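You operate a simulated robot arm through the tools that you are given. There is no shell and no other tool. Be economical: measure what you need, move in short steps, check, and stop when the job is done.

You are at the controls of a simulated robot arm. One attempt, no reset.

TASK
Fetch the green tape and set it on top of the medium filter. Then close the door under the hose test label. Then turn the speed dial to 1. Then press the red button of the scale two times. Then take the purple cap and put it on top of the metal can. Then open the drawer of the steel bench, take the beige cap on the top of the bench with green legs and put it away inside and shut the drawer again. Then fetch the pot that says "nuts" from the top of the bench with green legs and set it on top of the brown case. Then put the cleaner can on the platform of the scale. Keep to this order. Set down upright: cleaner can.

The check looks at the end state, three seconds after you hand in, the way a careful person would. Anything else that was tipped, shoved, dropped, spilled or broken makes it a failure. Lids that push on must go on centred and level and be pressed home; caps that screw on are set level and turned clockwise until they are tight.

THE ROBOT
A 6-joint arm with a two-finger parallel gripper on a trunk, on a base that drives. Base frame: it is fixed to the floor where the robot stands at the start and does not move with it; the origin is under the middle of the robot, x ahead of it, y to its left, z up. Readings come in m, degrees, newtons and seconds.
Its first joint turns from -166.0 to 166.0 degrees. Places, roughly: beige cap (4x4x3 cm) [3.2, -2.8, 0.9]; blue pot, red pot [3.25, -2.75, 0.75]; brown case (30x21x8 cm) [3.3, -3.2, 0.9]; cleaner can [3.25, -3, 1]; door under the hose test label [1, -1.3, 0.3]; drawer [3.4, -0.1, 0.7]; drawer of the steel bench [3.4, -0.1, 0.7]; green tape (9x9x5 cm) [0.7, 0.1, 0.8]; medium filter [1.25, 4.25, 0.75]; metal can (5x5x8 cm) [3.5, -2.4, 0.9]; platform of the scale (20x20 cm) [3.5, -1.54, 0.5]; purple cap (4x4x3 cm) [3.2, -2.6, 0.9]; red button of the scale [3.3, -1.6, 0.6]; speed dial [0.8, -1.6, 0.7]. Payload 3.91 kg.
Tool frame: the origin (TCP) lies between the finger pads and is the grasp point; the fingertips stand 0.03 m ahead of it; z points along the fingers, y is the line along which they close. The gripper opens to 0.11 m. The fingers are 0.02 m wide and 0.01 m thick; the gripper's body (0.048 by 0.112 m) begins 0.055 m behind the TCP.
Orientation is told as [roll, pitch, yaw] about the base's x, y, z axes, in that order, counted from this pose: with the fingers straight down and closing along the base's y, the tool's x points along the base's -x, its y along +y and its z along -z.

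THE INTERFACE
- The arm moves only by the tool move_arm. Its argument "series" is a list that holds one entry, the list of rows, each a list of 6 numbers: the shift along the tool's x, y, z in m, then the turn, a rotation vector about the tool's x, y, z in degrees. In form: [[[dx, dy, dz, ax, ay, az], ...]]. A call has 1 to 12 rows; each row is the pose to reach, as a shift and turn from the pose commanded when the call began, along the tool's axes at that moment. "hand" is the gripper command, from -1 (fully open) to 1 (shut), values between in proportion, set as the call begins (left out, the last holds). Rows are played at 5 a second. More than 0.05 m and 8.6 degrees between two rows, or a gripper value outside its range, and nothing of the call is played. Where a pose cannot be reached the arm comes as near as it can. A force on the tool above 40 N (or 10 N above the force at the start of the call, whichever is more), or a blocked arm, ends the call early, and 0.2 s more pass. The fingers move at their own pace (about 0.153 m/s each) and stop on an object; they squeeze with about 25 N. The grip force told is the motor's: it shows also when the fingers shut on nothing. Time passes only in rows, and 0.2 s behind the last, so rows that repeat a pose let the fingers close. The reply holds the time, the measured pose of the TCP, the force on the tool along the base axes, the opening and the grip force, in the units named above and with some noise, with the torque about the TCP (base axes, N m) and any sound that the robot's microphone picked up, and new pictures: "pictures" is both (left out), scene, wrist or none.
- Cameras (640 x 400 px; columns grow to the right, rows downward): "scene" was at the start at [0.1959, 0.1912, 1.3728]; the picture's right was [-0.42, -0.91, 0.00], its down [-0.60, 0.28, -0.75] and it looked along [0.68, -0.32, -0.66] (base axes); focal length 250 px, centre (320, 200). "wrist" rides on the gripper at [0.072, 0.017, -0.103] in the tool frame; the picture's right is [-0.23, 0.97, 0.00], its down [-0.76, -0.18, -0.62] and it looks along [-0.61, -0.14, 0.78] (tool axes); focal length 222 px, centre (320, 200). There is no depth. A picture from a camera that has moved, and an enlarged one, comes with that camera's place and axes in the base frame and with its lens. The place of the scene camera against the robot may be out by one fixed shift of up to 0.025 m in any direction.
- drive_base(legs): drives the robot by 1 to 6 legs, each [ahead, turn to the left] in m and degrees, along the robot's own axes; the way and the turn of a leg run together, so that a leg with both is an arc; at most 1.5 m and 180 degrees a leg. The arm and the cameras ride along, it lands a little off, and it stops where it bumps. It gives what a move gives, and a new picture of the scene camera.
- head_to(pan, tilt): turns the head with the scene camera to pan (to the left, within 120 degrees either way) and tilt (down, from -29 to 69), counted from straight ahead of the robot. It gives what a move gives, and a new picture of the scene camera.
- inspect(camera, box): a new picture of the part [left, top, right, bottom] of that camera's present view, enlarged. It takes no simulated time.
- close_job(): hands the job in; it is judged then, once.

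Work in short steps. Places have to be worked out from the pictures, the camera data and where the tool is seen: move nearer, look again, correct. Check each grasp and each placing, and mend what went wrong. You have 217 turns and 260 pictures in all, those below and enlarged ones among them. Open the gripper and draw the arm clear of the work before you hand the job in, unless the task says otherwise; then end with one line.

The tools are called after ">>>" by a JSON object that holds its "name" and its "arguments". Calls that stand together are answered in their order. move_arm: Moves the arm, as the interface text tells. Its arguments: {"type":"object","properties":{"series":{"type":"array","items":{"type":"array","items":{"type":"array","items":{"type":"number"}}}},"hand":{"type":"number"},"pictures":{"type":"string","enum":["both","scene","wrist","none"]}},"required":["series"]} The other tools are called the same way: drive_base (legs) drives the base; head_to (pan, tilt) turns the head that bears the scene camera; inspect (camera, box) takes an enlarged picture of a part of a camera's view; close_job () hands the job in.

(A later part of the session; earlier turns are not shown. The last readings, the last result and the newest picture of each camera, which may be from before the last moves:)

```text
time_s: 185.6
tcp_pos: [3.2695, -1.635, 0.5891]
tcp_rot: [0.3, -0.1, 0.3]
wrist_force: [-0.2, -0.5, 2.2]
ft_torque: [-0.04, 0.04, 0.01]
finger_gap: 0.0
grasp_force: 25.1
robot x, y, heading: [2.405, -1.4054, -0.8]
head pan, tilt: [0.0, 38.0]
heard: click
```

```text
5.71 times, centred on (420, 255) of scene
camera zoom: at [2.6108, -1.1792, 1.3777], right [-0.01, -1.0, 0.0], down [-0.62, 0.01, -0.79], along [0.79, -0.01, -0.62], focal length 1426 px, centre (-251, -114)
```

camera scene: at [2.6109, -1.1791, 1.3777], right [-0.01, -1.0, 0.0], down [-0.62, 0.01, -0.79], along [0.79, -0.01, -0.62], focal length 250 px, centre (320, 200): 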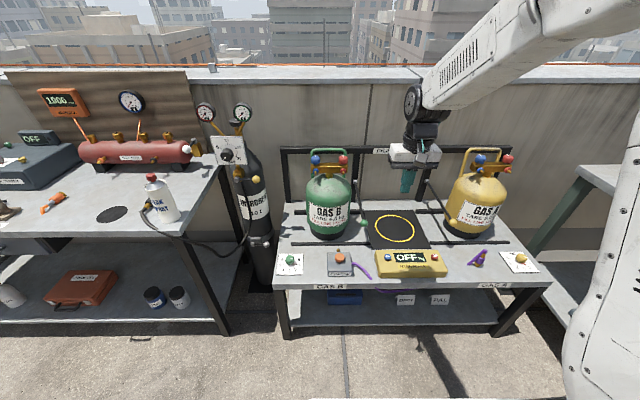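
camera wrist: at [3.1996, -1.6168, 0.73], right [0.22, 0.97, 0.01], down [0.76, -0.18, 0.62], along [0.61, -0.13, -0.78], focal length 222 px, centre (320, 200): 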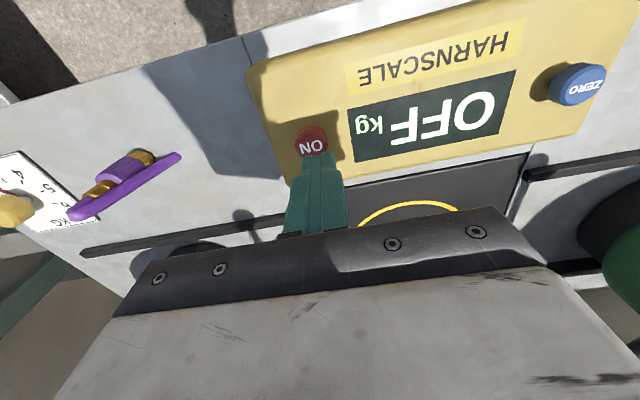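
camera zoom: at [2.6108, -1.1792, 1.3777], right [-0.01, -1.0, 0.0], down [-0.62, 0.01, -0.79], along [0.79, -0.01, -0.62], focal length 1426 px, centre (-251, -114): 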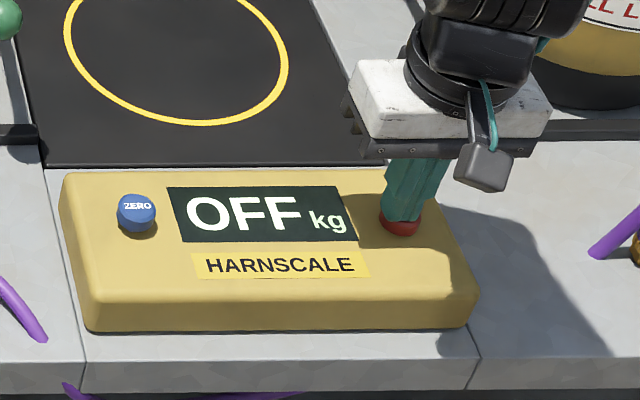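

Second click heard. I retract and drive to the bench with green legs.

>>> {"name": "move_arm", "arguments": {"series": [[[0.01, 0.02, -0.045, 0, 0, 0], [0.02, 0.04, -0.09, 0, 0, 0], [0.03, 0.06, -0.135, 0, 0, 0], [0.04, 0.08, -0.18, 0, 0, 0], [0.05, 0.1, -0.225, 0, 0, 0], [0.06, 0.12, -0.27, 0, 0, 0], [0.07, 0.15, -0.31, 0, 0, 0], [0.08, 0.18, -0.35, 0, 0, 0], [0.09, 0.21, -0.38, 0, 0, 0], [0.1, 0.23, -0.41, 0, 0, 0]]], "hand": -1, "pictures": "none"}}

>>> {"name": "drive_base", "arguments": {"legs": [[-0.3, 0], [0, -90], [1.15, 0], [0, 90]]}}

>>> {"name": "inspect", "arguments": {"camera": "scene", "box": [160, 100, 480, 300]}}

```text
refused: row 1 steps farther than a row can; nothing moved
```

```text
time_s: 199.5
tcp_pos: [2.7887, -3.1219, 0.5861]
tcp_rot: [0.7, 0.5, -26.3]
wrist_force: [0.1, 0.5, 0.2]
ft_torque: [-0.01, -0.02, -0.02]
finger_gap: 0.0
grasp_force: 24.7
robot x, y, heading: [2.1161, -2.5421, -25.3]
head pan, tilt: [0.0, 38.0]
stopped in leg 4: the robot was blocked; the commanded pose is now the measured one
camera scene: at [2.3999, -2.4285, 1.3779], right [-0.43, -0.9, 0.0], down [-0.56, 0.26, -0.79], along [0.71, -0.34, -0.62], focal length 250 px, centre (320, 200)
```

scene: 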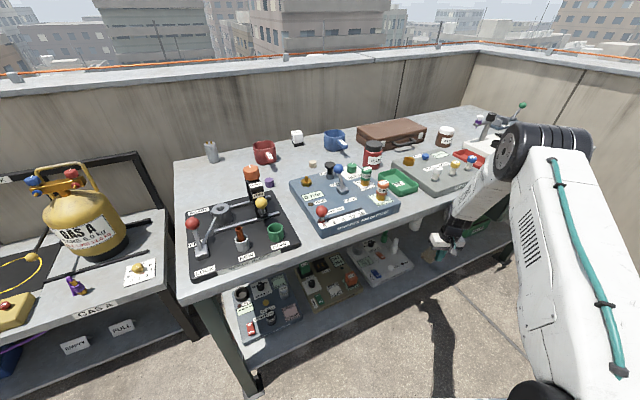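

```text
2.00 times, centred on (320, 200) of scene
camera zoom: at [2.3999, -2.4285, 1.3779], right [-0.43, -0.9, 0.0], down [-0.56, 0.26, -0.79], along [0.71, -0.34, -0.62], focal length 499 px, centre (320, 200)
```

zoom: 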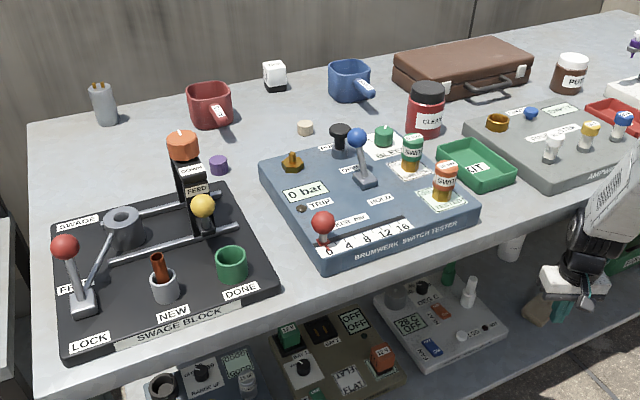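

My retract was refused and the drive went ahead with the arm low, so I must check for damage. First I turn back to clear the arm and raise it.

>>> {"name": "drive_base", "arguments": {"legs": [[0, -25]]}}

>>> {"name": "inspect", "arguments": {"camera": "scene", "box": [0, 0, 640, 400]}}

```text
time_s: 201.2
tcp_pos: [2.482, -3.3529, 0.5848]
tcp_rot: [0.6, 0.4, -51.2]
wrist_force: [0.9, -0.3, -0.9]
ft_torque: [0.02, -0.04, 0.0]
finger_gap: 0.0
grasp_force: 25.2
robot x, y, heading: [2.1153, -2.5399, -50.1]
head pan, tilt: [0.0, 38.0]
camera scene: at [2.4238, -2.5648, 1.3777], right [-0.77, -0.64, 0.0], down [-0.39, 0.47, -0.79], along [0.5, -0.61, -0.62], focal length 250 px, centre (320, 200)
```

scene: 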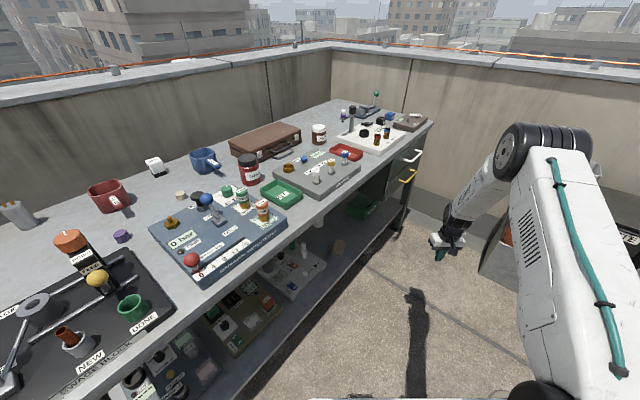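

```text
1.00 times, centred on (320, 200) of scene (not enlarged: the box is as wide or as high as the picture)
camera zoom: at [2.4238, -2.5648, 1.3777], right [-0.77, -0.64, 0.0], down [-0.39, 0.47, -0.79], along [0.5, -0.61, -0.62], focal length 250 px, centre (320, 200)
```

zoom: 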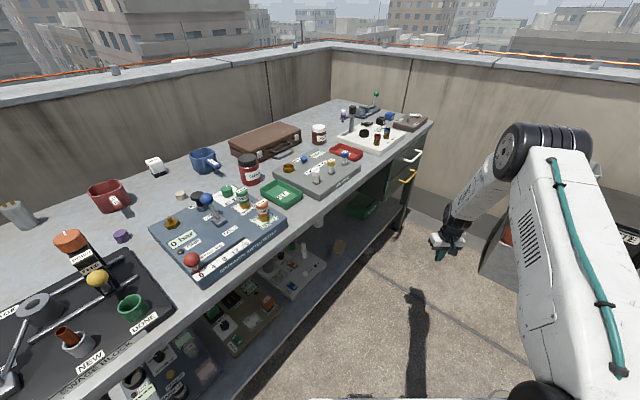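

Nothing appears disturbed here. I raise the arm, then look back at the scale.

>>> {"name": "move_arm", "arguments": {"series": [[[0.01, 0, -0.045, 0, 0, 0], [0.02, 0, -0.09, 0, 0, 0], [0.03, 0, -0.135, 0, 0, 0], [0.04, 0, -0.18, 0, 0, 0], [0.05, 0, -0.225, 0, 0, 0], [0.06, 0, -0.27, 0, 0, 0], [0.07, 0, -0.315, 0, 0, 0], [0.08, 0, -0.36, 0, 0, 0], [0.09, 0, -0.405, 0, 0, 0], [0.1, 0, -0.45, 0, 0, 0], [0.11, 0, -0.49, 0, 0, 0]]], "hand": -1, "pictures": "none"}}

>>> {"name": "head_to", "arguments": {"pan": 90, "tilt": 30}}

```text
time_s: 203.6
tcp_pos: [2.4124, -3.2757, 1.0766]
tcp_rot: [0.7, 0.5, -51.2]
wrist_force: [0.6, 0.3, -0.8]
ft_torque: [0.05, -0.04, -0.03]
finger_gap: 0.1098
grasp_force: 0.1
robot x, y, heading: [2.1179, -2.5365, -50.1]
head pan, tilt: [0.0, 38.0]
```

```text
time_s: 205.2
tcp_pos: [2.4112, -3.2721, 1.0774]
tcp_rot: [0.5, 0.4, -51.3]
wrist_force: [0.0, 1.1, 0.5]
ft_torque: [0.02, -0.01, -0.01]
finger_gap: 0.1103
grasp_force: 0.0
robot x, y, heading: [2.1157, -2.5371, -50.4]
head pan, tilt: [90.0, 30.0]
camera scene: at [2.438, -2.4406, 1.3901], right [0.64, -0.77, 0.0], down [-0.38, -0.32, -0.87], along [0.67, 0.55, -0.5], focal length 250 px, centre (320, 200)
```

scene: 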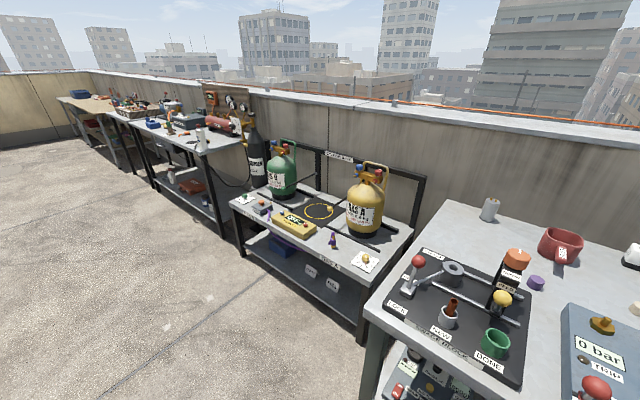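

>>> {"name": "inspect", "arguments": {"camera": "scene", "box": [220, 160, 420, 285]}}

>>> {"name": "inspect", "arguments": {"camera": "scene", "box": [260, 195, 340, 250]}}

```text
3.20 times, centred on (320, 222) of scene
camera zoom: at [2.438, -2.4406, 1.3901], right [0.64, -0.77, 0.0], down [-0.38, -0.32, -0.87], along [0.67, 0.55, -0.5], focal length 798 px, centre (320, 128)
```

zoom: 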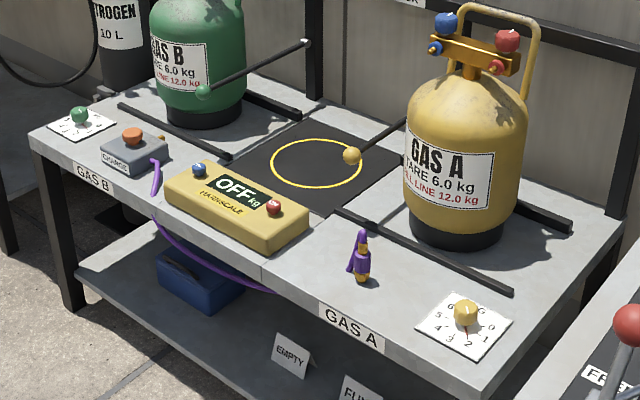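

```text
7.27 times, centred on (300, 222) of scene
camera zoom: at [2.438, -2.4406, 1.3901], right [0.64, -0.77, 0.0], down [-0.38, -0.32, -0.87], along [0.67, 0.55, -0.5], focal length 1814 px, centre (466, 36)
```

zoom: 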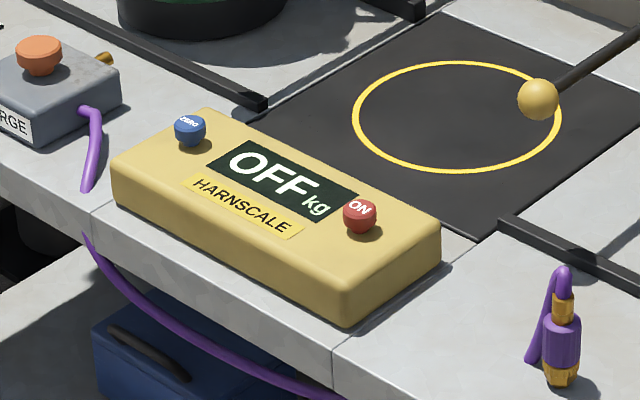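

The scale is fine: in place, and OFF after two presses. Now I zoom in on the metal can and purple cap.

>>> {"name": "inspect", "arguments": {"camera": "scene", "box": [440, 180, 580, 310]}}

>>> {"name": "inspect", "arguments": {"camera": "scene", "box": [465, 185, 525, 235]}}

```text
3.08 times, centred on (510, 245) of scene
camera zoom: at [2.438, -2.4406, 1.3901], right [0.64, -0.77, 0.0], down [-0.38, -0.32, -0.87], along [0.67, 0.55, -0.5], focal length 768 px, centre (-265, 62)
```

zoom: 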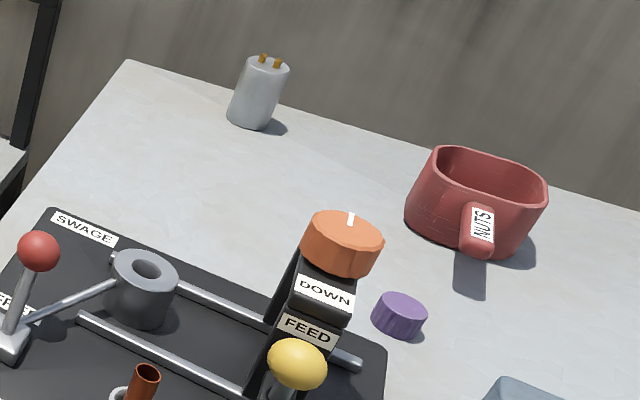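

```text
8.00 times, centred on (495, 210) of scene
camera zoom: at [2.438, -2.4406, 1.3901], right [0.64, -0.77, 0.0], down [-0.38, -0.32, -0.87], along [0.67, 0.55, -0.5], focal length 1996 px, centre (-1080, 120)
```

zoom: 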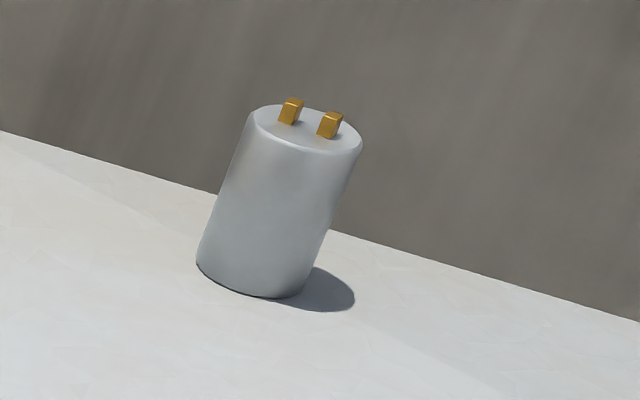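

The can has two brass prongs on top; the cap will rest there. The can is far back, so I'll stand in the gap between the benches at about (2.55, -2.0), facing +x.

>>> {"name": "drive_base", "arguments": {"legs": [[-0.3, 0], [0, 140], [0.31, 0], [0, -90], [0.45, 0]]}}

>>> {"name": "head_to", "arguments": {"pan": -40, "tilt": 45}}

```text
time_s: 220.9
tcp_pos: [3.1251, -2.2768, 1.0778]
tcp_rot: [0.6, 0.5, -2.8]
wrist_force: [0.8, -0.7, 0.6]
ft_torque: [-0.03, 0.0, -0.01]
finger_gap: 0.1101
grasp_force: 0.1
robot x, y, heading: [2.3815, -2.0127, -1.7]
head pan, tilt: [90.0, 30.0]
camera scene: at [2.509, -1.699, 1.3901], right [1.0, -0.03, 0.0], down [-0.01, -0.5, -0.87], along [0.03, 0.87, -0.5], focal length 250 px, centre (320, 200)
```

scene: 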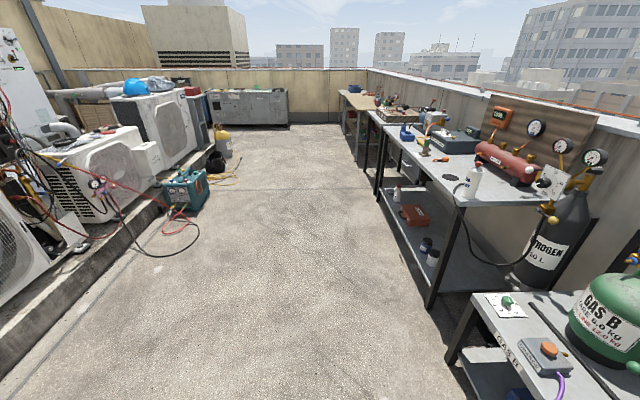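

```text
time_s: 223.0
tcp_pos: [3.1252, -2.2749, 1.0774]
tcp_rot: [0.7, 0.4, -2.6]
wrist_force: [0.2, 0.7, 0.4]
ft_torque: [-0.04, -0.01, 0.01]
finger_gap: 0.11
grasp_force: 0.1
robot x, y, heading: [2.3791, -2.0137, -1.6]
head pan, tilt: [-40.0, 45.0]
camera scene: at [2.5671, -1.8434, 1.3675], right [-0.66, -0.75, 0.0], down [-0.53, 0.47, -0.71], along [0.53, -0.47, -0.71], focal length 250 px, centre (320, 200)
```

scene: 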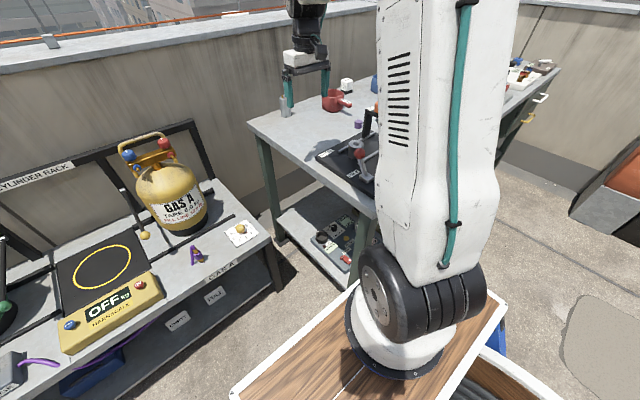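

I take a wrist view for precise cap and can positions.

>>> {"name": "inspect", "arguments": {"camera": "wrist", "box": [0, 0, 640, 400]}}

>>> {"name": "inspect", "arguments": {"camera": "scene", "box": [230, 180, 400, 320]}}

```text
1.00 times, centred on (320, 200) of wrist (not enlarged: the box is as wide or as high as the picture)
camera zoom: at [3.0541, -2.256, 1.1816], right [0.27, 0.96, 0.01], down [0.76, -0.22, 0.62], along [0.59, -0.16, -0.79], focal length 222 px, centre (320, 200)
```

zoom: 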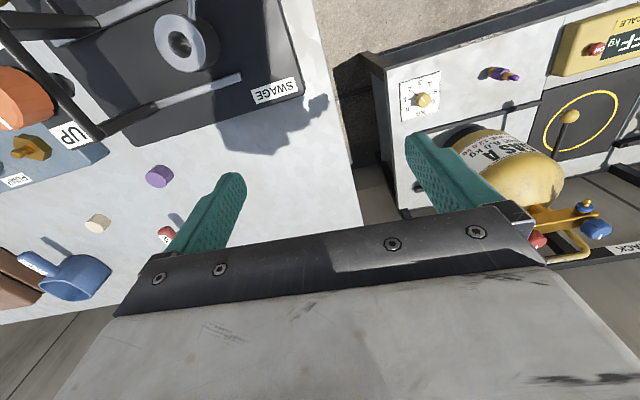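

```text
2.86 times, centred on (315, 250) of scene
camera zoom: at [2.5671, -1.8434, 1.3675], right [-0.66, -0.75, 0.0], down [-0.53, 0.47, -0.71], along [0.53, -0.47, -0.71], focal length 713 px, centre (334, 57)
```

zoom: 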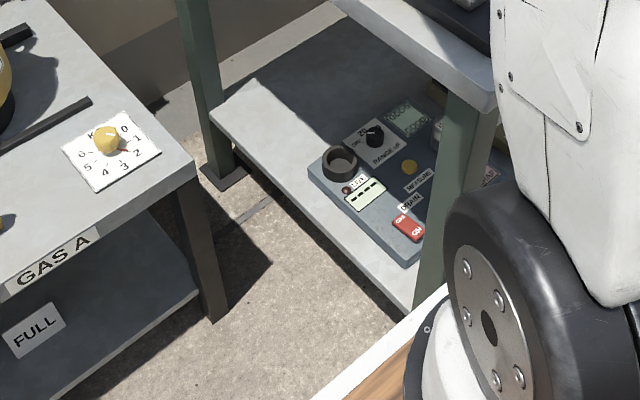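

The base corner is close to the bench leg. I shift about 9 cm to +y and move forward to x≈2.55.

>>> {"name": "drive_base", "arguments": {"legs": [[-0.3, 0], [0, 21.6], [0.25, 0], [0, -20], [0.22, 0]]}}

>>> {"name": "inspect", "arguments": {"camera": "scene", "box": [150, 180, 400, 380]}}

```text
time_s: 230.0
tcp_pos: [3.2887, -2.1689, 1.0777]
tcp_rot: [0.7, 0.4, -1.6]
wrist_force: [0.7, -0.3, 0.0]
ft_torque: [0.01, 0.01, 0.0]
finger_gap: 0.1101
grasp_force: 0.0
robot x, y, heading: [2.5364, -1.9199, -0.7]
head pan, tilt: [-40.0, 45.0]
camera scene: at [2.7221, -1.7467, 1.3674], right [-0.65, -0.76, 0.0], down [-0.54, 0.46, -0.71], along [0.54, -0.46, -0.71], focal length 250 px, centre (320, 200)
```

scene: 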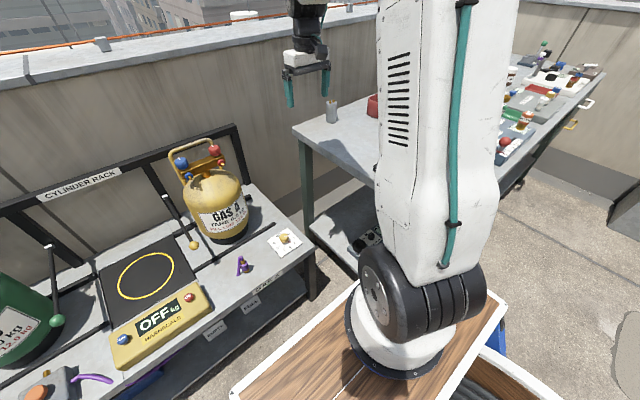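

```text
2.00 times, centred on (275, 280) of scene
camera zoom: at [2.7221, -1.7467, 1.3674], right [-0.65, -0.76, 0.0], down [-0.54, 0.46, -0.71], along [0.54, -0.46, -0.71], focal length 499 px, centre (410, 40)
```

zoom: 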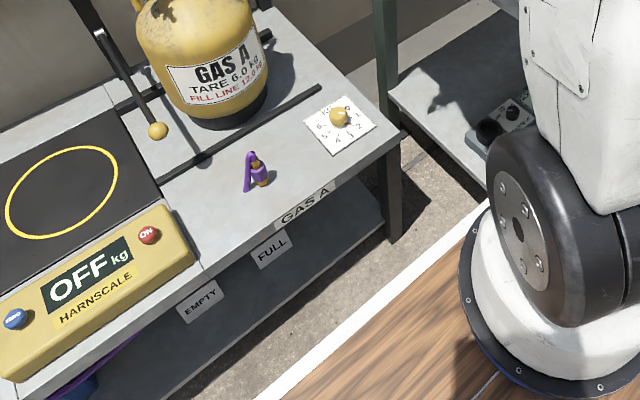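

I move above the purple cap with the tool yawed about -90°, so the camera stays clear of the tall orange-knobbed post.

>>> {"name": "move_arm", "arguments": {"series": [[[0.01, -0.03, 0, 0, 0, 8], [0.02, -0.06, 0, 0, 0, 16], [0.03, -0.09, 0, 0, 0, 24], [0.04, -0.12, 0, 0, 0, 32], [0.05, -0.155, 0, 0, 0, 40], [0.06, -0.19, 0, 0, 0, 48], [0.07, -0.225, 0, 0, 0, 56], [0.08, -0.26, 0, 0, 0, 64], [0.09, -0.295, 0, 0, 0, 72], [0.1, -0.33, 0, 0, 0, 80], [0.115, -0.362, 0.02, 0, 0, 88.4]]], "hand": -0.1}}

```text
time_s: 232.4
tcp_pos: [3.1607, -2.5263, 1.0555]
tcp_rot: [-0.4, 0.6, -90.0]
wrist_force: [0.9, 0.2, 1.5]
ft_torque: [-0.01, 0.0, -0.01]
finger_gap: 0.0604
grasp_force: 0.0
robot x, y, heading: [2.5418, -1.9177, -0.2]
head pan, tilt: [-40.0, 45.0]
camera scene: at [2.722, -1.7464, 1.3674], right [-0.65, -0.76, 0.0], down [-0.54, 0.46, -0.71], along [0.54, -0.46, -0.71], focal length 250 px, centre (320, 200)
camera wrist: at [3.1792, -2.4549, 1.1597], right [0.97, -0.23, -0.01], down [-0.17, -0.77, 0.62], along [-0.15, -0.6, -0.79], focal length 222 px, centre (320, 200)
```

scene: 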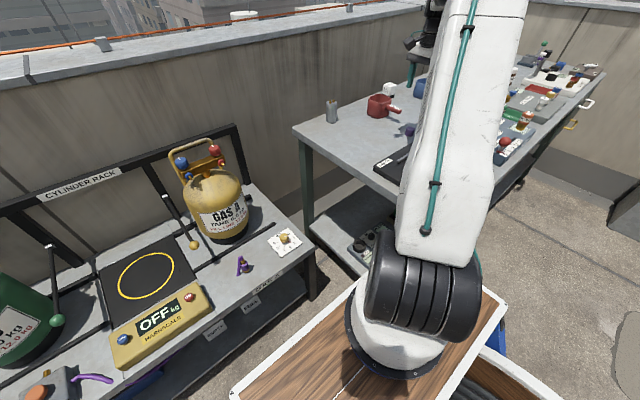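
wrist: 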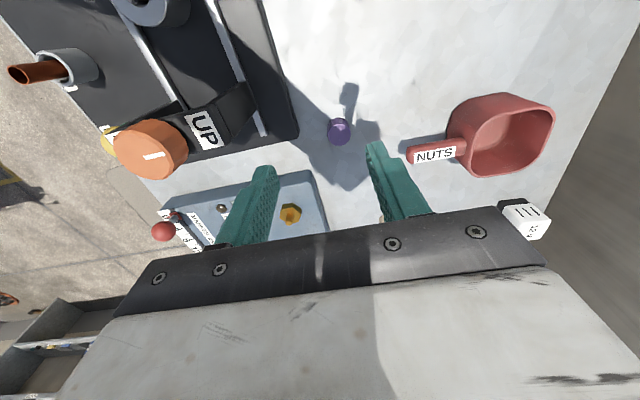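

The cap is near (3.176, -2.575), z≈0.85. I descend over it and recheck.

>>> {"name": "move_arm", "arguments": {"series": [[[-0.02, 0.006, 0.03, 0, 0, 0], [-0.04, 0.012, 0.06, 0, 0, 0], [-0.047, 0.015, 0.1, 0, 0, 0]]], "pictures": "wrist"}}

>>> {"name": "inspect", "arguments": {"camera": "wrist", "box": [220, 60, 460, 210]}}

```text
time_s: 233.2
tcp_pos: [3.1763, -2.5757, 0.9549]
tcp_rot: [-0.5, 0.6, -90.1]
wrist_force: [0.3, 0.5, -0.2]
ft_torque: [0.0, -0.03, -0.03]
finger_gap: 0.0604
grasp_force: 0.2
robot x, y, heading: [2.5406, -1.9199, -0.4]
head pan, tilt: [-40.0, 45.0]
camera wrist: at [3.1949, -2.5024, 1.0588], right [0.97, -0.23, -0.01], down [-0.17, -0.77, 0.62], along [-0.15, -0.6, -0.79], focal length 222 px, centre (320, 200)
```

wrist: 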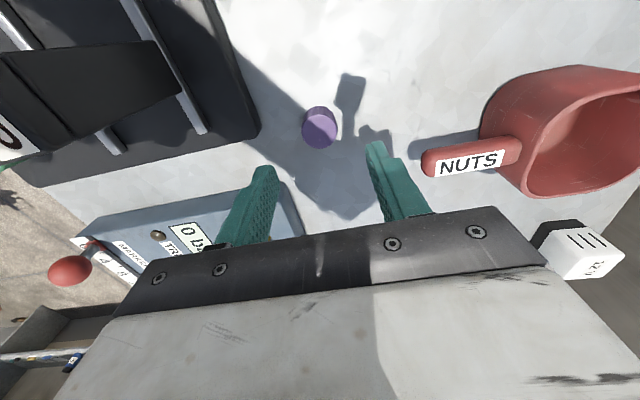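

```text
2.67 times, centred on (340, 135) of wrist
camera zoom: at [3.1949, -2.5024, 1.0588], right [0.97, -0.23, -0.01], down [-0.17, -0.77, 0.62], along [-0.15, -0.6, -0.79], focal length 592 px, centre (267, 373)
```

zoom: 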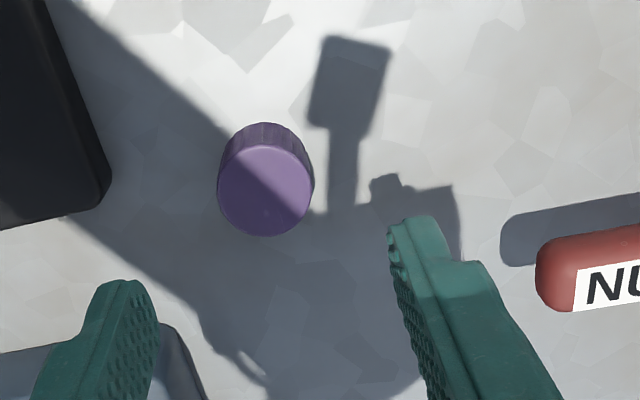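

I adjust to (3.172, -2.582) and descend a bit more.

>>> {"name": "move_arm", "arguments": {"series": [[[-0.006, -0.004, 0.03, 0, 0, 0], [-0.006, -0.004, 0.055, 0, 0, 0]]], "pictures": "wrist"}}

>>> {"name": "inspect", "arguments": {"camera": "wrist", "box": [220, 80, 460, 230]}}

```text
time_s: 233.8
tcp_pos: [3.1731, -2.5792, 0.901]
tcp_rot: [-0.4, 0.6, -90.0]
wrist_force: [-0.5, -0.4, 1.4]
ft_torque: [-0.02, -0.02, 0.0]
finger_gap: 0.0606
grasp_force: 0.0
robot x, y, heading: [2.5359, -1.92, -0.4]
head pan, tilt: [-40.0, 45.0]
camera wrist: at [3.1905, -2.5068, 1.0038], right [0.97, -0.23, -0.01], down [-0.17, -0.77, 0.62], along [-0.15, -0.6, -0.79], focal length 222 px, centre (320, 200)
```

wrist: 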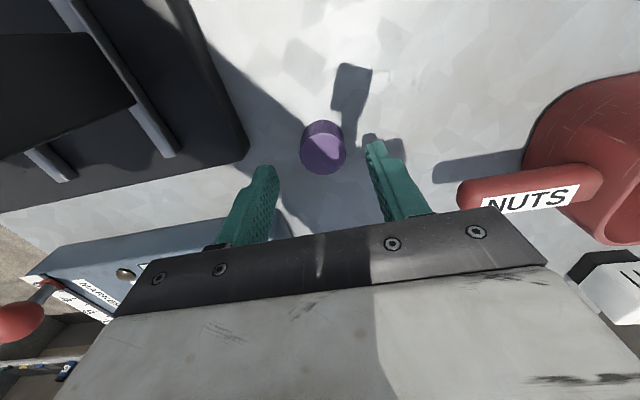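

```text
2.67 times, centred on (340, 155) of wrist
camera zoom: at [3.1905, -2.5068, 1.0038], right [0.97, -0.23, -0.01], down [-0.17, -0.77, 0.62], along [-0.15, -0.6, -0.79], focal length 592 px, centre (267, 320)
```

zoom: 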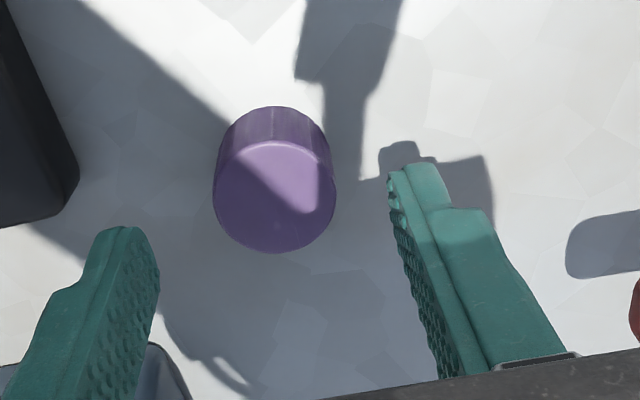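

The cap top is at z≈0.835, centred at (3.171, -2.588). I descend and grip.

>>> {"name": "move_arm", "arguments": {"series": [[[-0.009, -0.002, 0.025, 0, 0, 0], [-0.009, -0.002, 0.045, 0, 0, 0], [-0.009, -0.002, 0.054, 0, 0, 0]]], "pictures": "wrist"}}

>>> {"name": "inspect", "arguments": {"camera": "wrist", "box": [220, 110, 460, 260]}}

```text
time_s: 234.4
tcp_pos: [3.1733, -2.5885, 0.8695]
tcp_rot: [0.1, 0.0, -89.9]
wrist_force: [-3.1, 3.8, 14.5]
ft_torque: [0.26, -0.32, 0.29]
finger_gap: 0.0595
grasp_force: 0.1
robot x, y, heading: [2.5356, -1.9166, -0.4]
head pan, tilt: [-40.0, 45.0]
stopped in row 2: the force on the tool passed its limit at 69 N (the readings are from after the stop); the commanded pose is now the measured one
camera wrist: at [3.1903, -2.5155, 0.973], right [0.97, -0.23, 0.0], down [-0.18, -0.76, 0.62], along [-0.14, -0.61, -0.78], focal length 222 px, centre (320, 200)
```

wrist: 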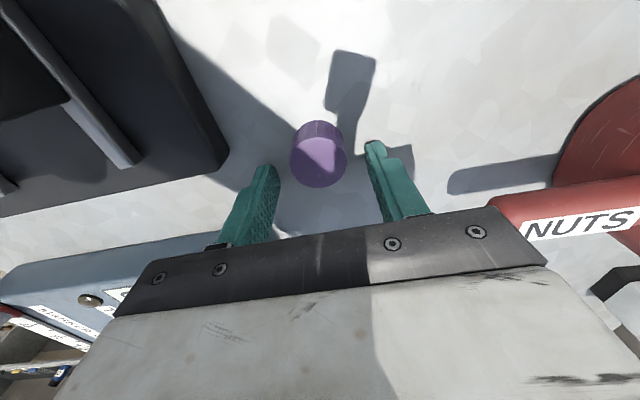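

```text
2.67 times, centred on (340, 185) of wrist
camera zoom: at [3.1903, -2.5155, 0.973], right [0.97, -0.23, 0.0], down [-0.18, -0.76, 0.62], along [-0.14, -0.61, -0.78], focal length 592 px, centre (267, 240)
```

zoom: 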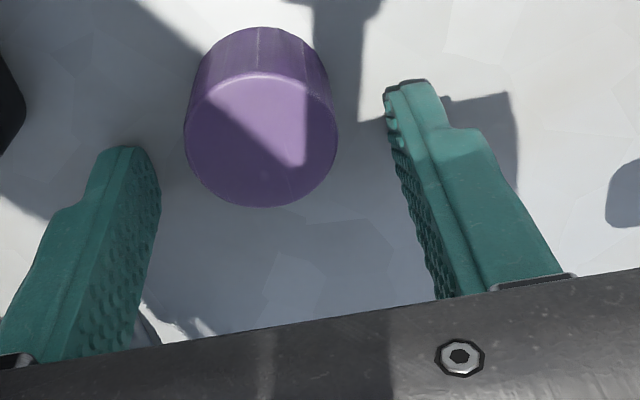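

The fingertips touched the bench, so its top is at z≈0.84. The cap is then at about (3.174, -2.578). I lift slightly, shift +1.1 cm in y and check.

>>> {"name": "move_arm", "arguments": {"series": [[[0.003, 0, -0.003, 0, 0, 0], [0.011, 0.001, -0.003, 0, 0, 0], [0.011, 0.001, -0.003, 0, 0, 0]]], "pictures": "none"}}

>>> {"name": "inspect", "arguments": {"camera": "wrist", "box": [220, 110, 460, 260]}}

```text
time_s: 235.2
tcp_pos: [3.1735, -2.5777, 0.8702]
tcp_rot: [-0.1, 0.2, -89.9]
wrist_force: [-1.5, -1.1, 1.8]
ft_torque: [-0.07, -0.03, -0.03]
finger_gap: 0.06
grasp_force: 0.0
robot x, y, heading: [2.5433, -1.9208, -0.3]
head pan, tilt: [-40.0, 45.0]
```

```text
2.67 times, centred on (340, 185) of wrist
camera zoom: at [3.191, -2.5043, 0.9734], right [0.97, -0.23, 0.0], down [-0.18, -0.76, 0.62], along [-0.14, -0.6, -0.78], focal length 592 px, centre (267, 240)
```

zoom: 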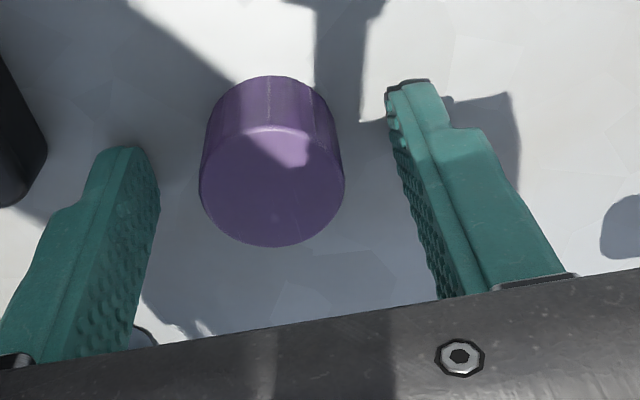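

The cap sits between the fingers. I close.

>>> {"name": "move_arm", "arguments": {"series": [[[0, 0, 0, 0, 0, 0], [0, 0, 0, 0, 0, 0], [0, 0, 0, 0, 0, 0]]], "hand": 1, "pictures": "none"}}

>>> {"name": "move_arm", "arguments": {"series": [[[0, 0, -0.04, 0, 0, 0], [0, 0, -0.08, 0, 0, 0], [0, 0, -0.12, 0, 0, 0], [0, 0, -0.16, 0, 0, 0], [0, 0, -0.2, 0, 0, 0]]]}}

```text
time_s: 236.0
tcp_pos: [3.174, -2.5784, 0.8708]
tcp_rot: [-0.1, 0.1, -89.9]
wrist_force: [0.0, 0.0, 0.2]
ft_torque: [0.01, -0.03, 0.02]
finger_gap: 0.0302
grasp_force: 25.6
robot x, y, heading: [2.5387, -1.9173, -0.3]
head pan, tilt: [-40.0, 45.0]
```

```text
time_s: 237.2
tcp_pos: [3.1734, -2.5782, 1.0711]
tcp_rot: [-0.1, 0.2, -89.9]
wrist_force: [-0.6, -0.4, 0.5]
ft_torque: [0.01, 0.04, 0.04]
finger_gap: 0.0303
grasp_force: 25.0
robot x, y, heading: [2.5355, -1.9215, -0.0]
head pan, tilt: [-40.0, 45.0]
camera scene: at [2.7221, -1.7469, 1.3675], right [-0.65, -0.76, 0.0], down [-0.54, 0.46, -0.71], along [0.54, -0.46, -0.71], focal length 250 px, centre (320, 200)
camera wrist: at [3.191, -2.5053, 1.1747], right [0.97, -0.23, 0.0], down [-0.18, -0.76, 0.62], along [-0.14, -0.6, -0.78], focal length 222 px, centre (320, 200)
```

scene: 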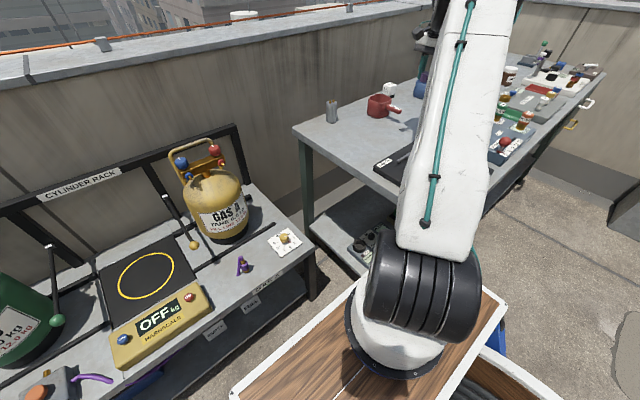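
wrist: 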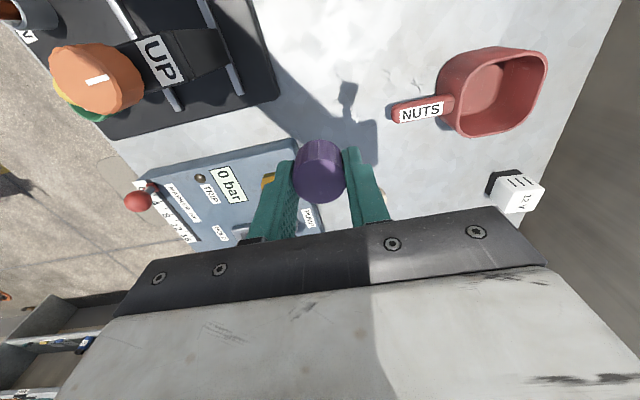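

The cap is held. I move beyond the can so the wrist camera looks back at it.

>>> {"name": "move_arm", "arguments": {"series": [[[0.035, 0.03, -0.004, 0, 0, 0], [0.07, 0.06, -0.008, 0, 0, 0], [0.105, 0.09, -0.012, 0, 0, 0], [0.14, 0.12, -0.015, 0, 0, 0], [0.175, 0.15, -0.02, 0, 0, 0], [0.21, 0.18, -0.022, 0, 0, 0], [0.245, 0.21, -0.026, 0, 0, 0], [0.28, 0.24, -0.03, 0, 0, 0], [0.28, 0.265, -0.03, 0, 0, 0]]]}}

>>> {"name": "inspect", "arguments": {"camera": "wrist", "box": [220, 20, 460, 170]}}

```text
time_s: 239.2
tcp_pos: [3.4398, -2.2986, 1.102]
tcp_rot: [0.0, 0.1, -90.1]
wrist_force: [-0.1, -0.2, 0.4]
ft_torque: [-0.01, -0.02, 0.01]
finger_gap: 0.0303
grasp_force: 24.5
robot x, y, heading: [2.5427, -1.9183, -0.4]
head pan, tilt: [-40.0, 45.0]
camera scene: at [2.7216, -1.7466, 1.3675], right [-0.65, -0.76, 0.0], down [-0.54, 0.46, -0.71], along [0.54, -0.46, -0.71], focal length 250 px, centre (320, 200)
camera wrist: at [3.4563, -2.2247, 1.2058], right [0.97, -0.23, 0.0], down [-0.18, -0.76, 0.62], along [-0.14, -0.61, -0.78], focal length 222 px, centre (320, 200)
```

scene: 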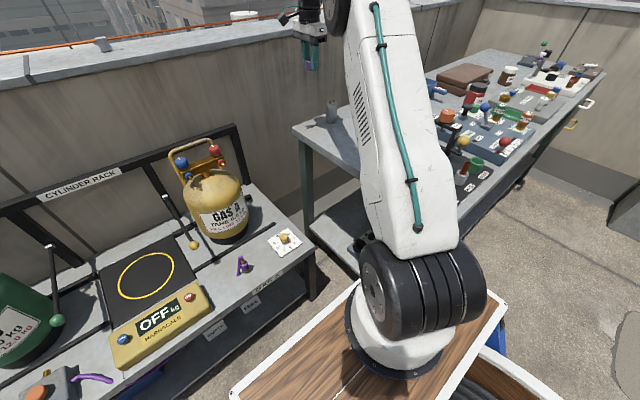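
wrist: 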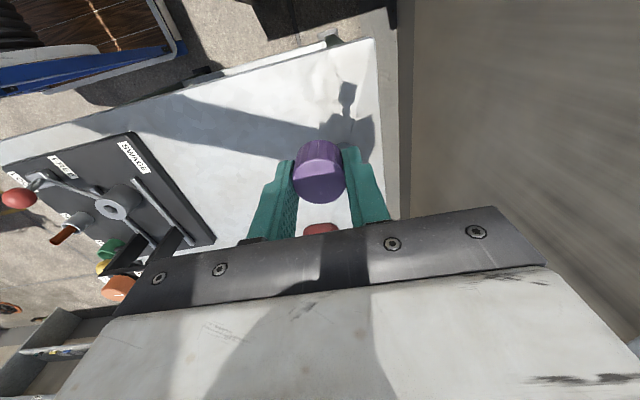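

```text
2.67 times, centred on (340, 95) of wrist
camera zoom: at [3.4563, -2.2247, 1.2058], right [0.97, -0.23, 0.0], down [-0.18, -0.76, 0.62], along [-0.14, -0.61, -0.78], focal length 592 px, centre (267, 480)
```

zoom: 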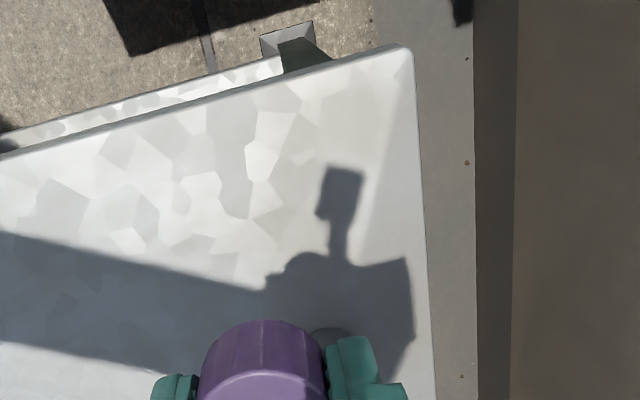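

The can is hidden behind the cap. I shift sideways to expose it.

>>> {"name": "move_arm", "arguments": {"series": [[[0, -0.04, 0, 0, 0, 0], [0, -0.08, 0, 0, 0, 0], [0, -0.12, 0, 0, 0, 0]]], "pictures": "wrist"}}

>>> {"name": "inspect", "arguments": {"camera": "wrist", "box": [340, 90, 500, 210]}}

```text
time_s: 240.0
tcp_pos: [3.3188, -2.2994, 1.0994]
tcp_rot: [-0.1, 0.0, -89.9]
wrist_force: [-0.2, -0.8, -1.0]
ft_torque: [-0.02, 0.02, 0.0]
finger_gap: 0.0299
grasp_force: 25.0
robot x, y, heading: [2.5403, -1.9176, -0.4]
head pan, tilt: [-40.0, 45.0]
camera wrist: at [3.3367, -2.2274, 1.2035], right [0.97, -0.23, 0.0], down [-0.18, -0.76, 0.62], along [-0.14, -0.61, -0.78], focal length 222 px, centre (320, 200)
```

wrist: 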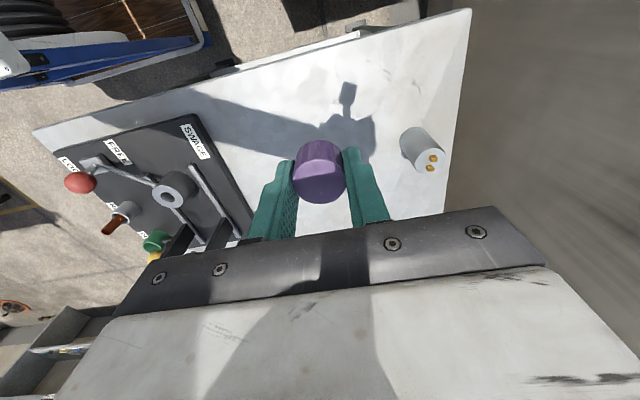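

```text
3.33 times, centred on (420, 150) of wrist
camera zoom: at [3.3367, -2.2274, 1.2035], right [0.97, -0.23, 0.0], down [-0.18, -0.76, 0.62], along [-0.14, -0.61, -0.78], focal length 740 px, centre (-13, 367)
```

zoom: 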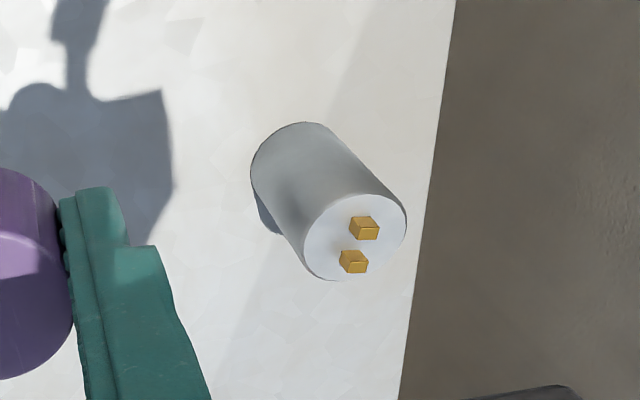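

The can is at about (3.458, -2.42), with its top near 0.917. I move closer for a refined look.

>>> {"name": "move_arm", "arguments": {"series": [[[-0.03, 0.02, 0.02, 0, 0, 0], [-0.065, 0.043, 0.045, 0, 0, 0], [-0.1, 0.066, 0.07, 0, 0, 0], [-0.1, 0.066, 0.07, 0, 0, 0]]], "pictures": "none"}}

>>> {"name": "inspect", "arguments": {"camera": "wrist", "box": [300, 60, 500, 200]}}

```text
time_s: 241.0
tcp_pos: [3.3838, -2.3993, 1.0305]
tcp_rot: [-0.1, 0.0, -89.9]
wrist_force: [0.9, 0.8, 0.1]
ft_torque: [0.0, -0.01, 0.01]
finger_gap: 0.0303
grasp_force: 25.1
robot x, y, heading: [2.5405, -1.9212, -0.3]
head pan, tilt: [-40.0, 45.0]
```

```text
2.86 times, centred on (400, 130) of wrist
camera zoom: at [3.4014, -2.3257, 1.1328], right [0.97, -0.23, 0.0], down [-0.18, -0.76, 0.62], along [-0.14, -0.61, -0.78], focal length 635 px, centre (91, 400)
```

zoom: 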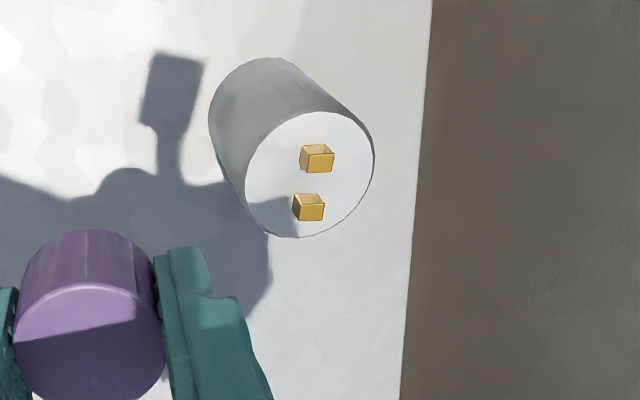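

Triangulated: can top centre (3.457, -2.417, 0.9175); the held cap sits 5 mm off the TCP in +y. I align over it and lower partway.

>>> {"name": "move_arm", "arguments": {"series": [[[-0.011, 0.036, 0.0, 0, 0, 0], [-0.0227, 0.0722, 0.0, 0, 0, 0], [-0.0227, 0.0722, 0.035, 0, 0, 0], [-0.0227, 0.0722, 0.06, 0, 0, 0], [-0.0227, 0.0722, 0.06, 0, 0, 0]]], "pictures": "none"}}

>>> {"name": "inspect", "arguments": {"camera": "wrist", "box": [220, 80, 420, 220]}}

>>> {"name": "inspect", "arguments": {"camera": "scene", "box": [280, 60, 380, 140]}}

```text
time_s: 242.2
tcp_pos: [3.4575, -2.4198, 0.9701]
tcp_rot: [-0.1, 0.1, -89.9]
wrist_force: [0.2, -0.3, 0.1]
ft_torque: [0.0, 0.0, 0.03]
finger_gap: 0.0304
grasp_force: 25.1
robot x, y, heading: [2.539, -1.9222, -0.4]
head pan, tilt: [-40.0, 45.0]
```

```text
2.86 times, centred on (320, 150) of wrist
camera zoom: at [3.4747, -2.3469, 1.0734], right [0.97, -0.23, 0.0], down [-0.18, -0.76, 0.62], along [-0.14, -0.61, -0.78], focal length 635 px, centre (320, 343)
```

zoom: 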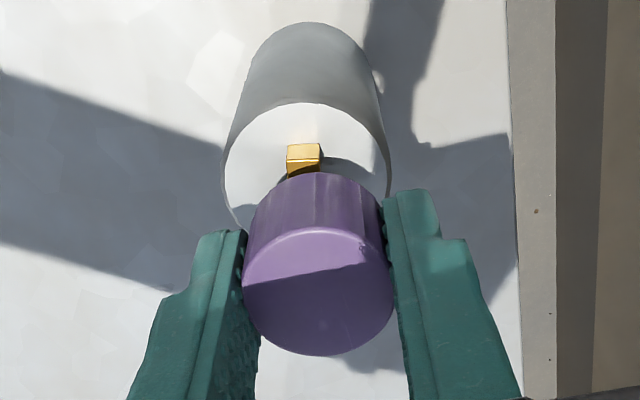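

```text
5.00 times, centred on (330, 100) of scene
camera zoom: at [2.7219, -1.7467, 1.3675], right [-0.65, -0.76, 0.0], down [-0.54, 0.46, -0.71], along [0.54, -0.46, -0.71], focal length 1247 px, centre (270, 700)
```

zoom: 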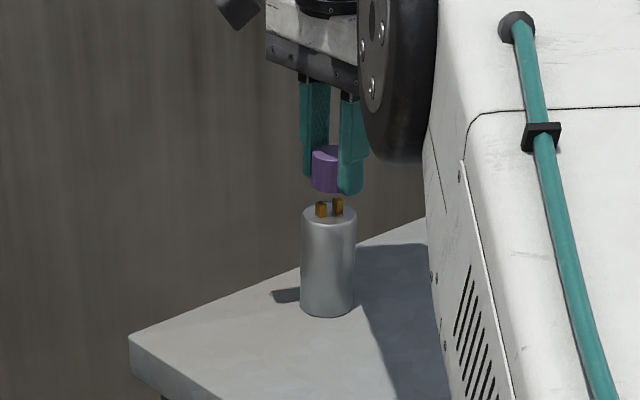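

Alignment is within about 2 mm. I lower in millimetre steps to contact.

>>> {"name": "move_arm", "arguments": {"series": [[[0, -0.0015, 0.005, 0, 0, 0], [0, -0.0015, 0.009, 0, 0, 0], [0, -0.0015, 0.011, 0, 0, 0], [0, -0.0015, 0.013, 0, 0, 0], [0, -0.0015, 0.014, 0, 0, 0]]], "pictures": "none"}}

>>> {"name": "inspect", "arguments": {"camera": "scene", "box": [300, 70, 360, 130]}}

```text
time_s: 243.4
tcp_pos: [3.4553, -2.4203, 0.956]
tcp_rot: [-0.1, 0.0, -89.8]
wrist_force: [-0.5, -0.7, -0.9]
ft_torque: [-0.02, -0.01, 0.0]
finger_gap: 0.0301
grasp_force: 24.7
robot x, y, heading: [2.5346, -1.9137, -0.4]
head pan, tilt: [-40.0, 45.0]
```

```text
6.67 times, centred on (330, 100) of scene
camera zoom: at [2.722, -1.7467, 1.3675], right [-0.65, -0.76, 0.0], down [-0.54, 0.46, -0.71], along [0.54, -0.46, -0.71], focal length 1663 px, centre (253, 867)
```

zoom: 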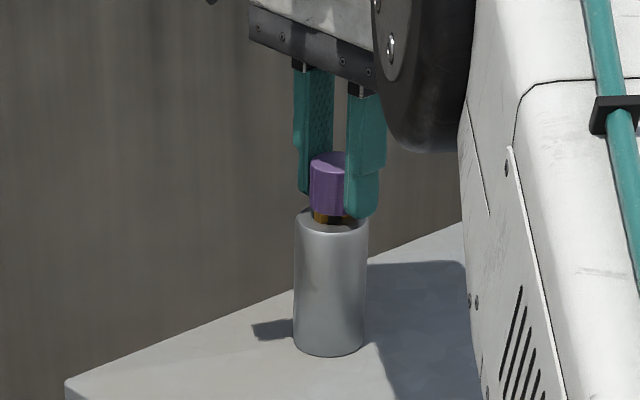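

The cap is just about touching the prongs. I continue in 1 mm steps.

>>> {"name": "move_arm", "arguments": {"series": [[[0, 0, 0.001, 0, 0, 0], [0, 0, 0.002, 0, 0, 0], [0, 0, 0.003, 0, 0, 0], [0, 0, 0.004, 0, 0, 0]]], "pictures": "none"}}

>>> {"name": "inspect", "arguments": {"camera": "scene", "box": [300, 70, 360, 130]}}

```text
time_s: 244.4
tcp_pos: [3.4561, -2.4209, 0.9536]
tcp_rot: [-0.1, 0.1, -89.9]
wrist_force: [-0.9, -1.3, -0.2]
ft_torque: [-0.01, -0.02, -0.01]
finger_gap: 0.03
grasp_force: 24.7
robot x, y, heading: [2.5383, -1.9212, -0.4]
head pan, tilt: [-40.0, 45.0]
```

```text
6.67 times, centred on (330, 100) of scene
camera zoom: at [2.722, -1.7467, 1.3675], right [-0.65, -0.76, 0.0], down [-0.54, 0.46, -0.71], along [0.54, -0.46, -0.71], focal length 1663 px, centre (253, 867)
```

zoom: 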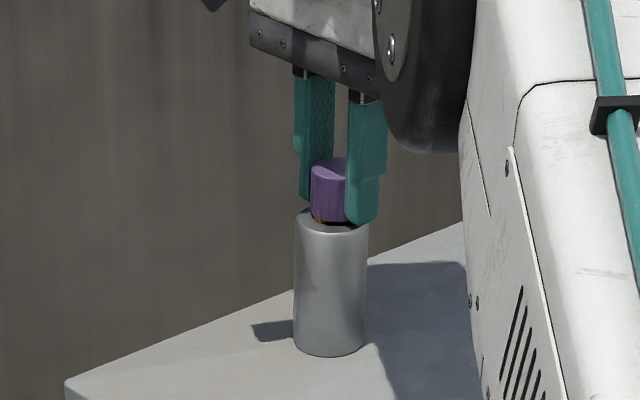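

The cap is slipping over the prongs, so it is hollow. I continue down to the can top.

>>> {"name": "move_arm", "arguments": {"series": [[[0, 0, 0.001, 0, 0, 0], [0, 0, 0.002, 0, 0, 0], [0, 0, 0.003, 0, 0, 0], [0, 0, 0.004, 0, 0, 0], [0, 0, 0.005, 0, 0, 0]]], "pictures": "none"}}

>>> {"name": "inspect", "arguments": {"camera": "scene", "box": [300, 70, 360, 130]}}

```text
time_s: 245.6
tcp_pos: [3.4541, -2.4189, 0.9495]
tcp_rot: [0.1, 0.0, -90.0]
wrist_force: [4.0, -2.8, 13.0]
ft_torque: [-0.13, -0.18, 0.01]
finger_gap: 0.03
grasp_force: 24.8
robot x, y, heading: [2.5376, -1.9217, -0.6]
head pan, tilt: [-40.0, 45.0]
```

```text
6.67 times, centred on (330, 100) of scene
camera zoom: at [2.7216, -1.7465, 1.3675], right [-0.65, -0.76, 0.0], down [-0.54, 0.46, -0.71], along [0.54, -0.46, -0.71], focal length 1663 px, centre (253, 867)
```

zoom: 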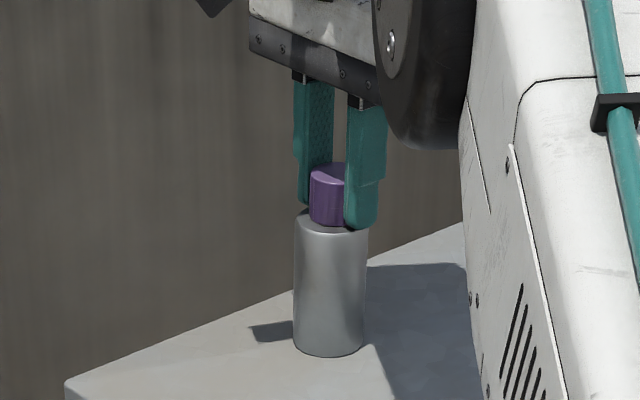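

The cap rests on the can top (13 N). I open gently and lift away.

>>> {"name": "move_arm", "arguments": {"series": [[[0, 0, -0.001, 0, 0, 0], [0, 0, -0.001, 0, 0, 0], [0, 0, -0.001, 0, 0, 0], [0, 0, -0.03, 0, 0, 0], [0, 0, -0.07, 0, 0, 0], [0, 0, -0.11, 0, 0, 0]]], "hand": -0.1, "pictures": "wrist"}}

>>> {"name": "inspect", "arguments": {"camera": "scene", "box": [300, 70, 360, 130]}}

```text
time_s: 247.0
tcp_pos: [3.4562, -2.4203, 1.0561]
tcp_rot: [-0.2, 0.3, -89.9]
wrist_force: [-0.2, 0.1, 0.2]
ft_torque: [-0.01, -0.01, -0.03]
finger_gap: 0.0608
grasp_force: 0.1
robot x, y, heading: [2.5389, -1.9219, -0.3]
head pan, tilt: [-40.0, 45.0]
camera wrist: at [3.4738, -2.3474, 1.16], right [0.97, -0.23, 0.0], down [-0.18, -0.76, 0.62], along [-0.14, -0.6, -0.78], focal length 222 px, centre (320, 200)
```

wrist: 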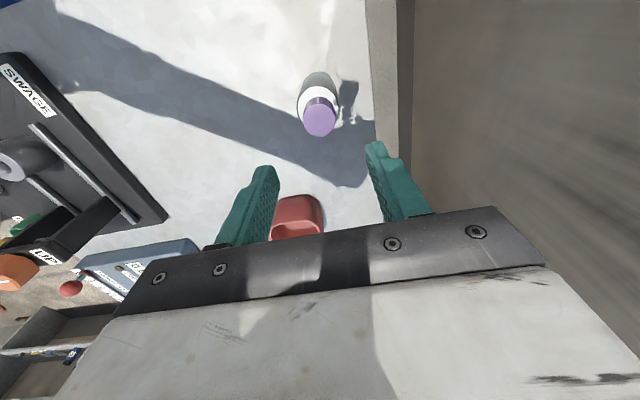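

```text
6.67 times, centred on (330, 100) of scene
camera zoom: at [2.7219, -1.7467, 1.3675], right [-0.65, -0.76, 0.0], down [-0.54, 0.46, -0.71], along [0.54, -0.46, -0.71], focal length 1663 px, centre (253, 867)
```

zoom: 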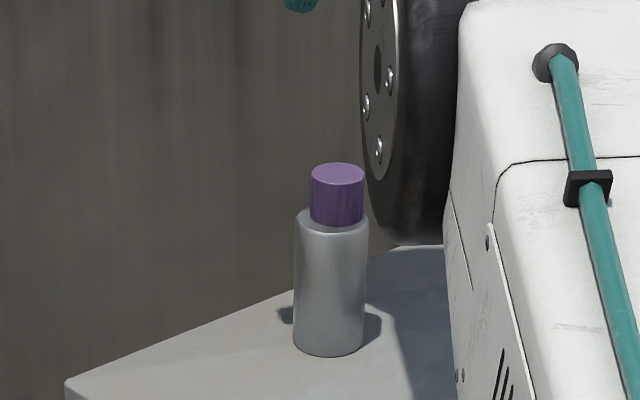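

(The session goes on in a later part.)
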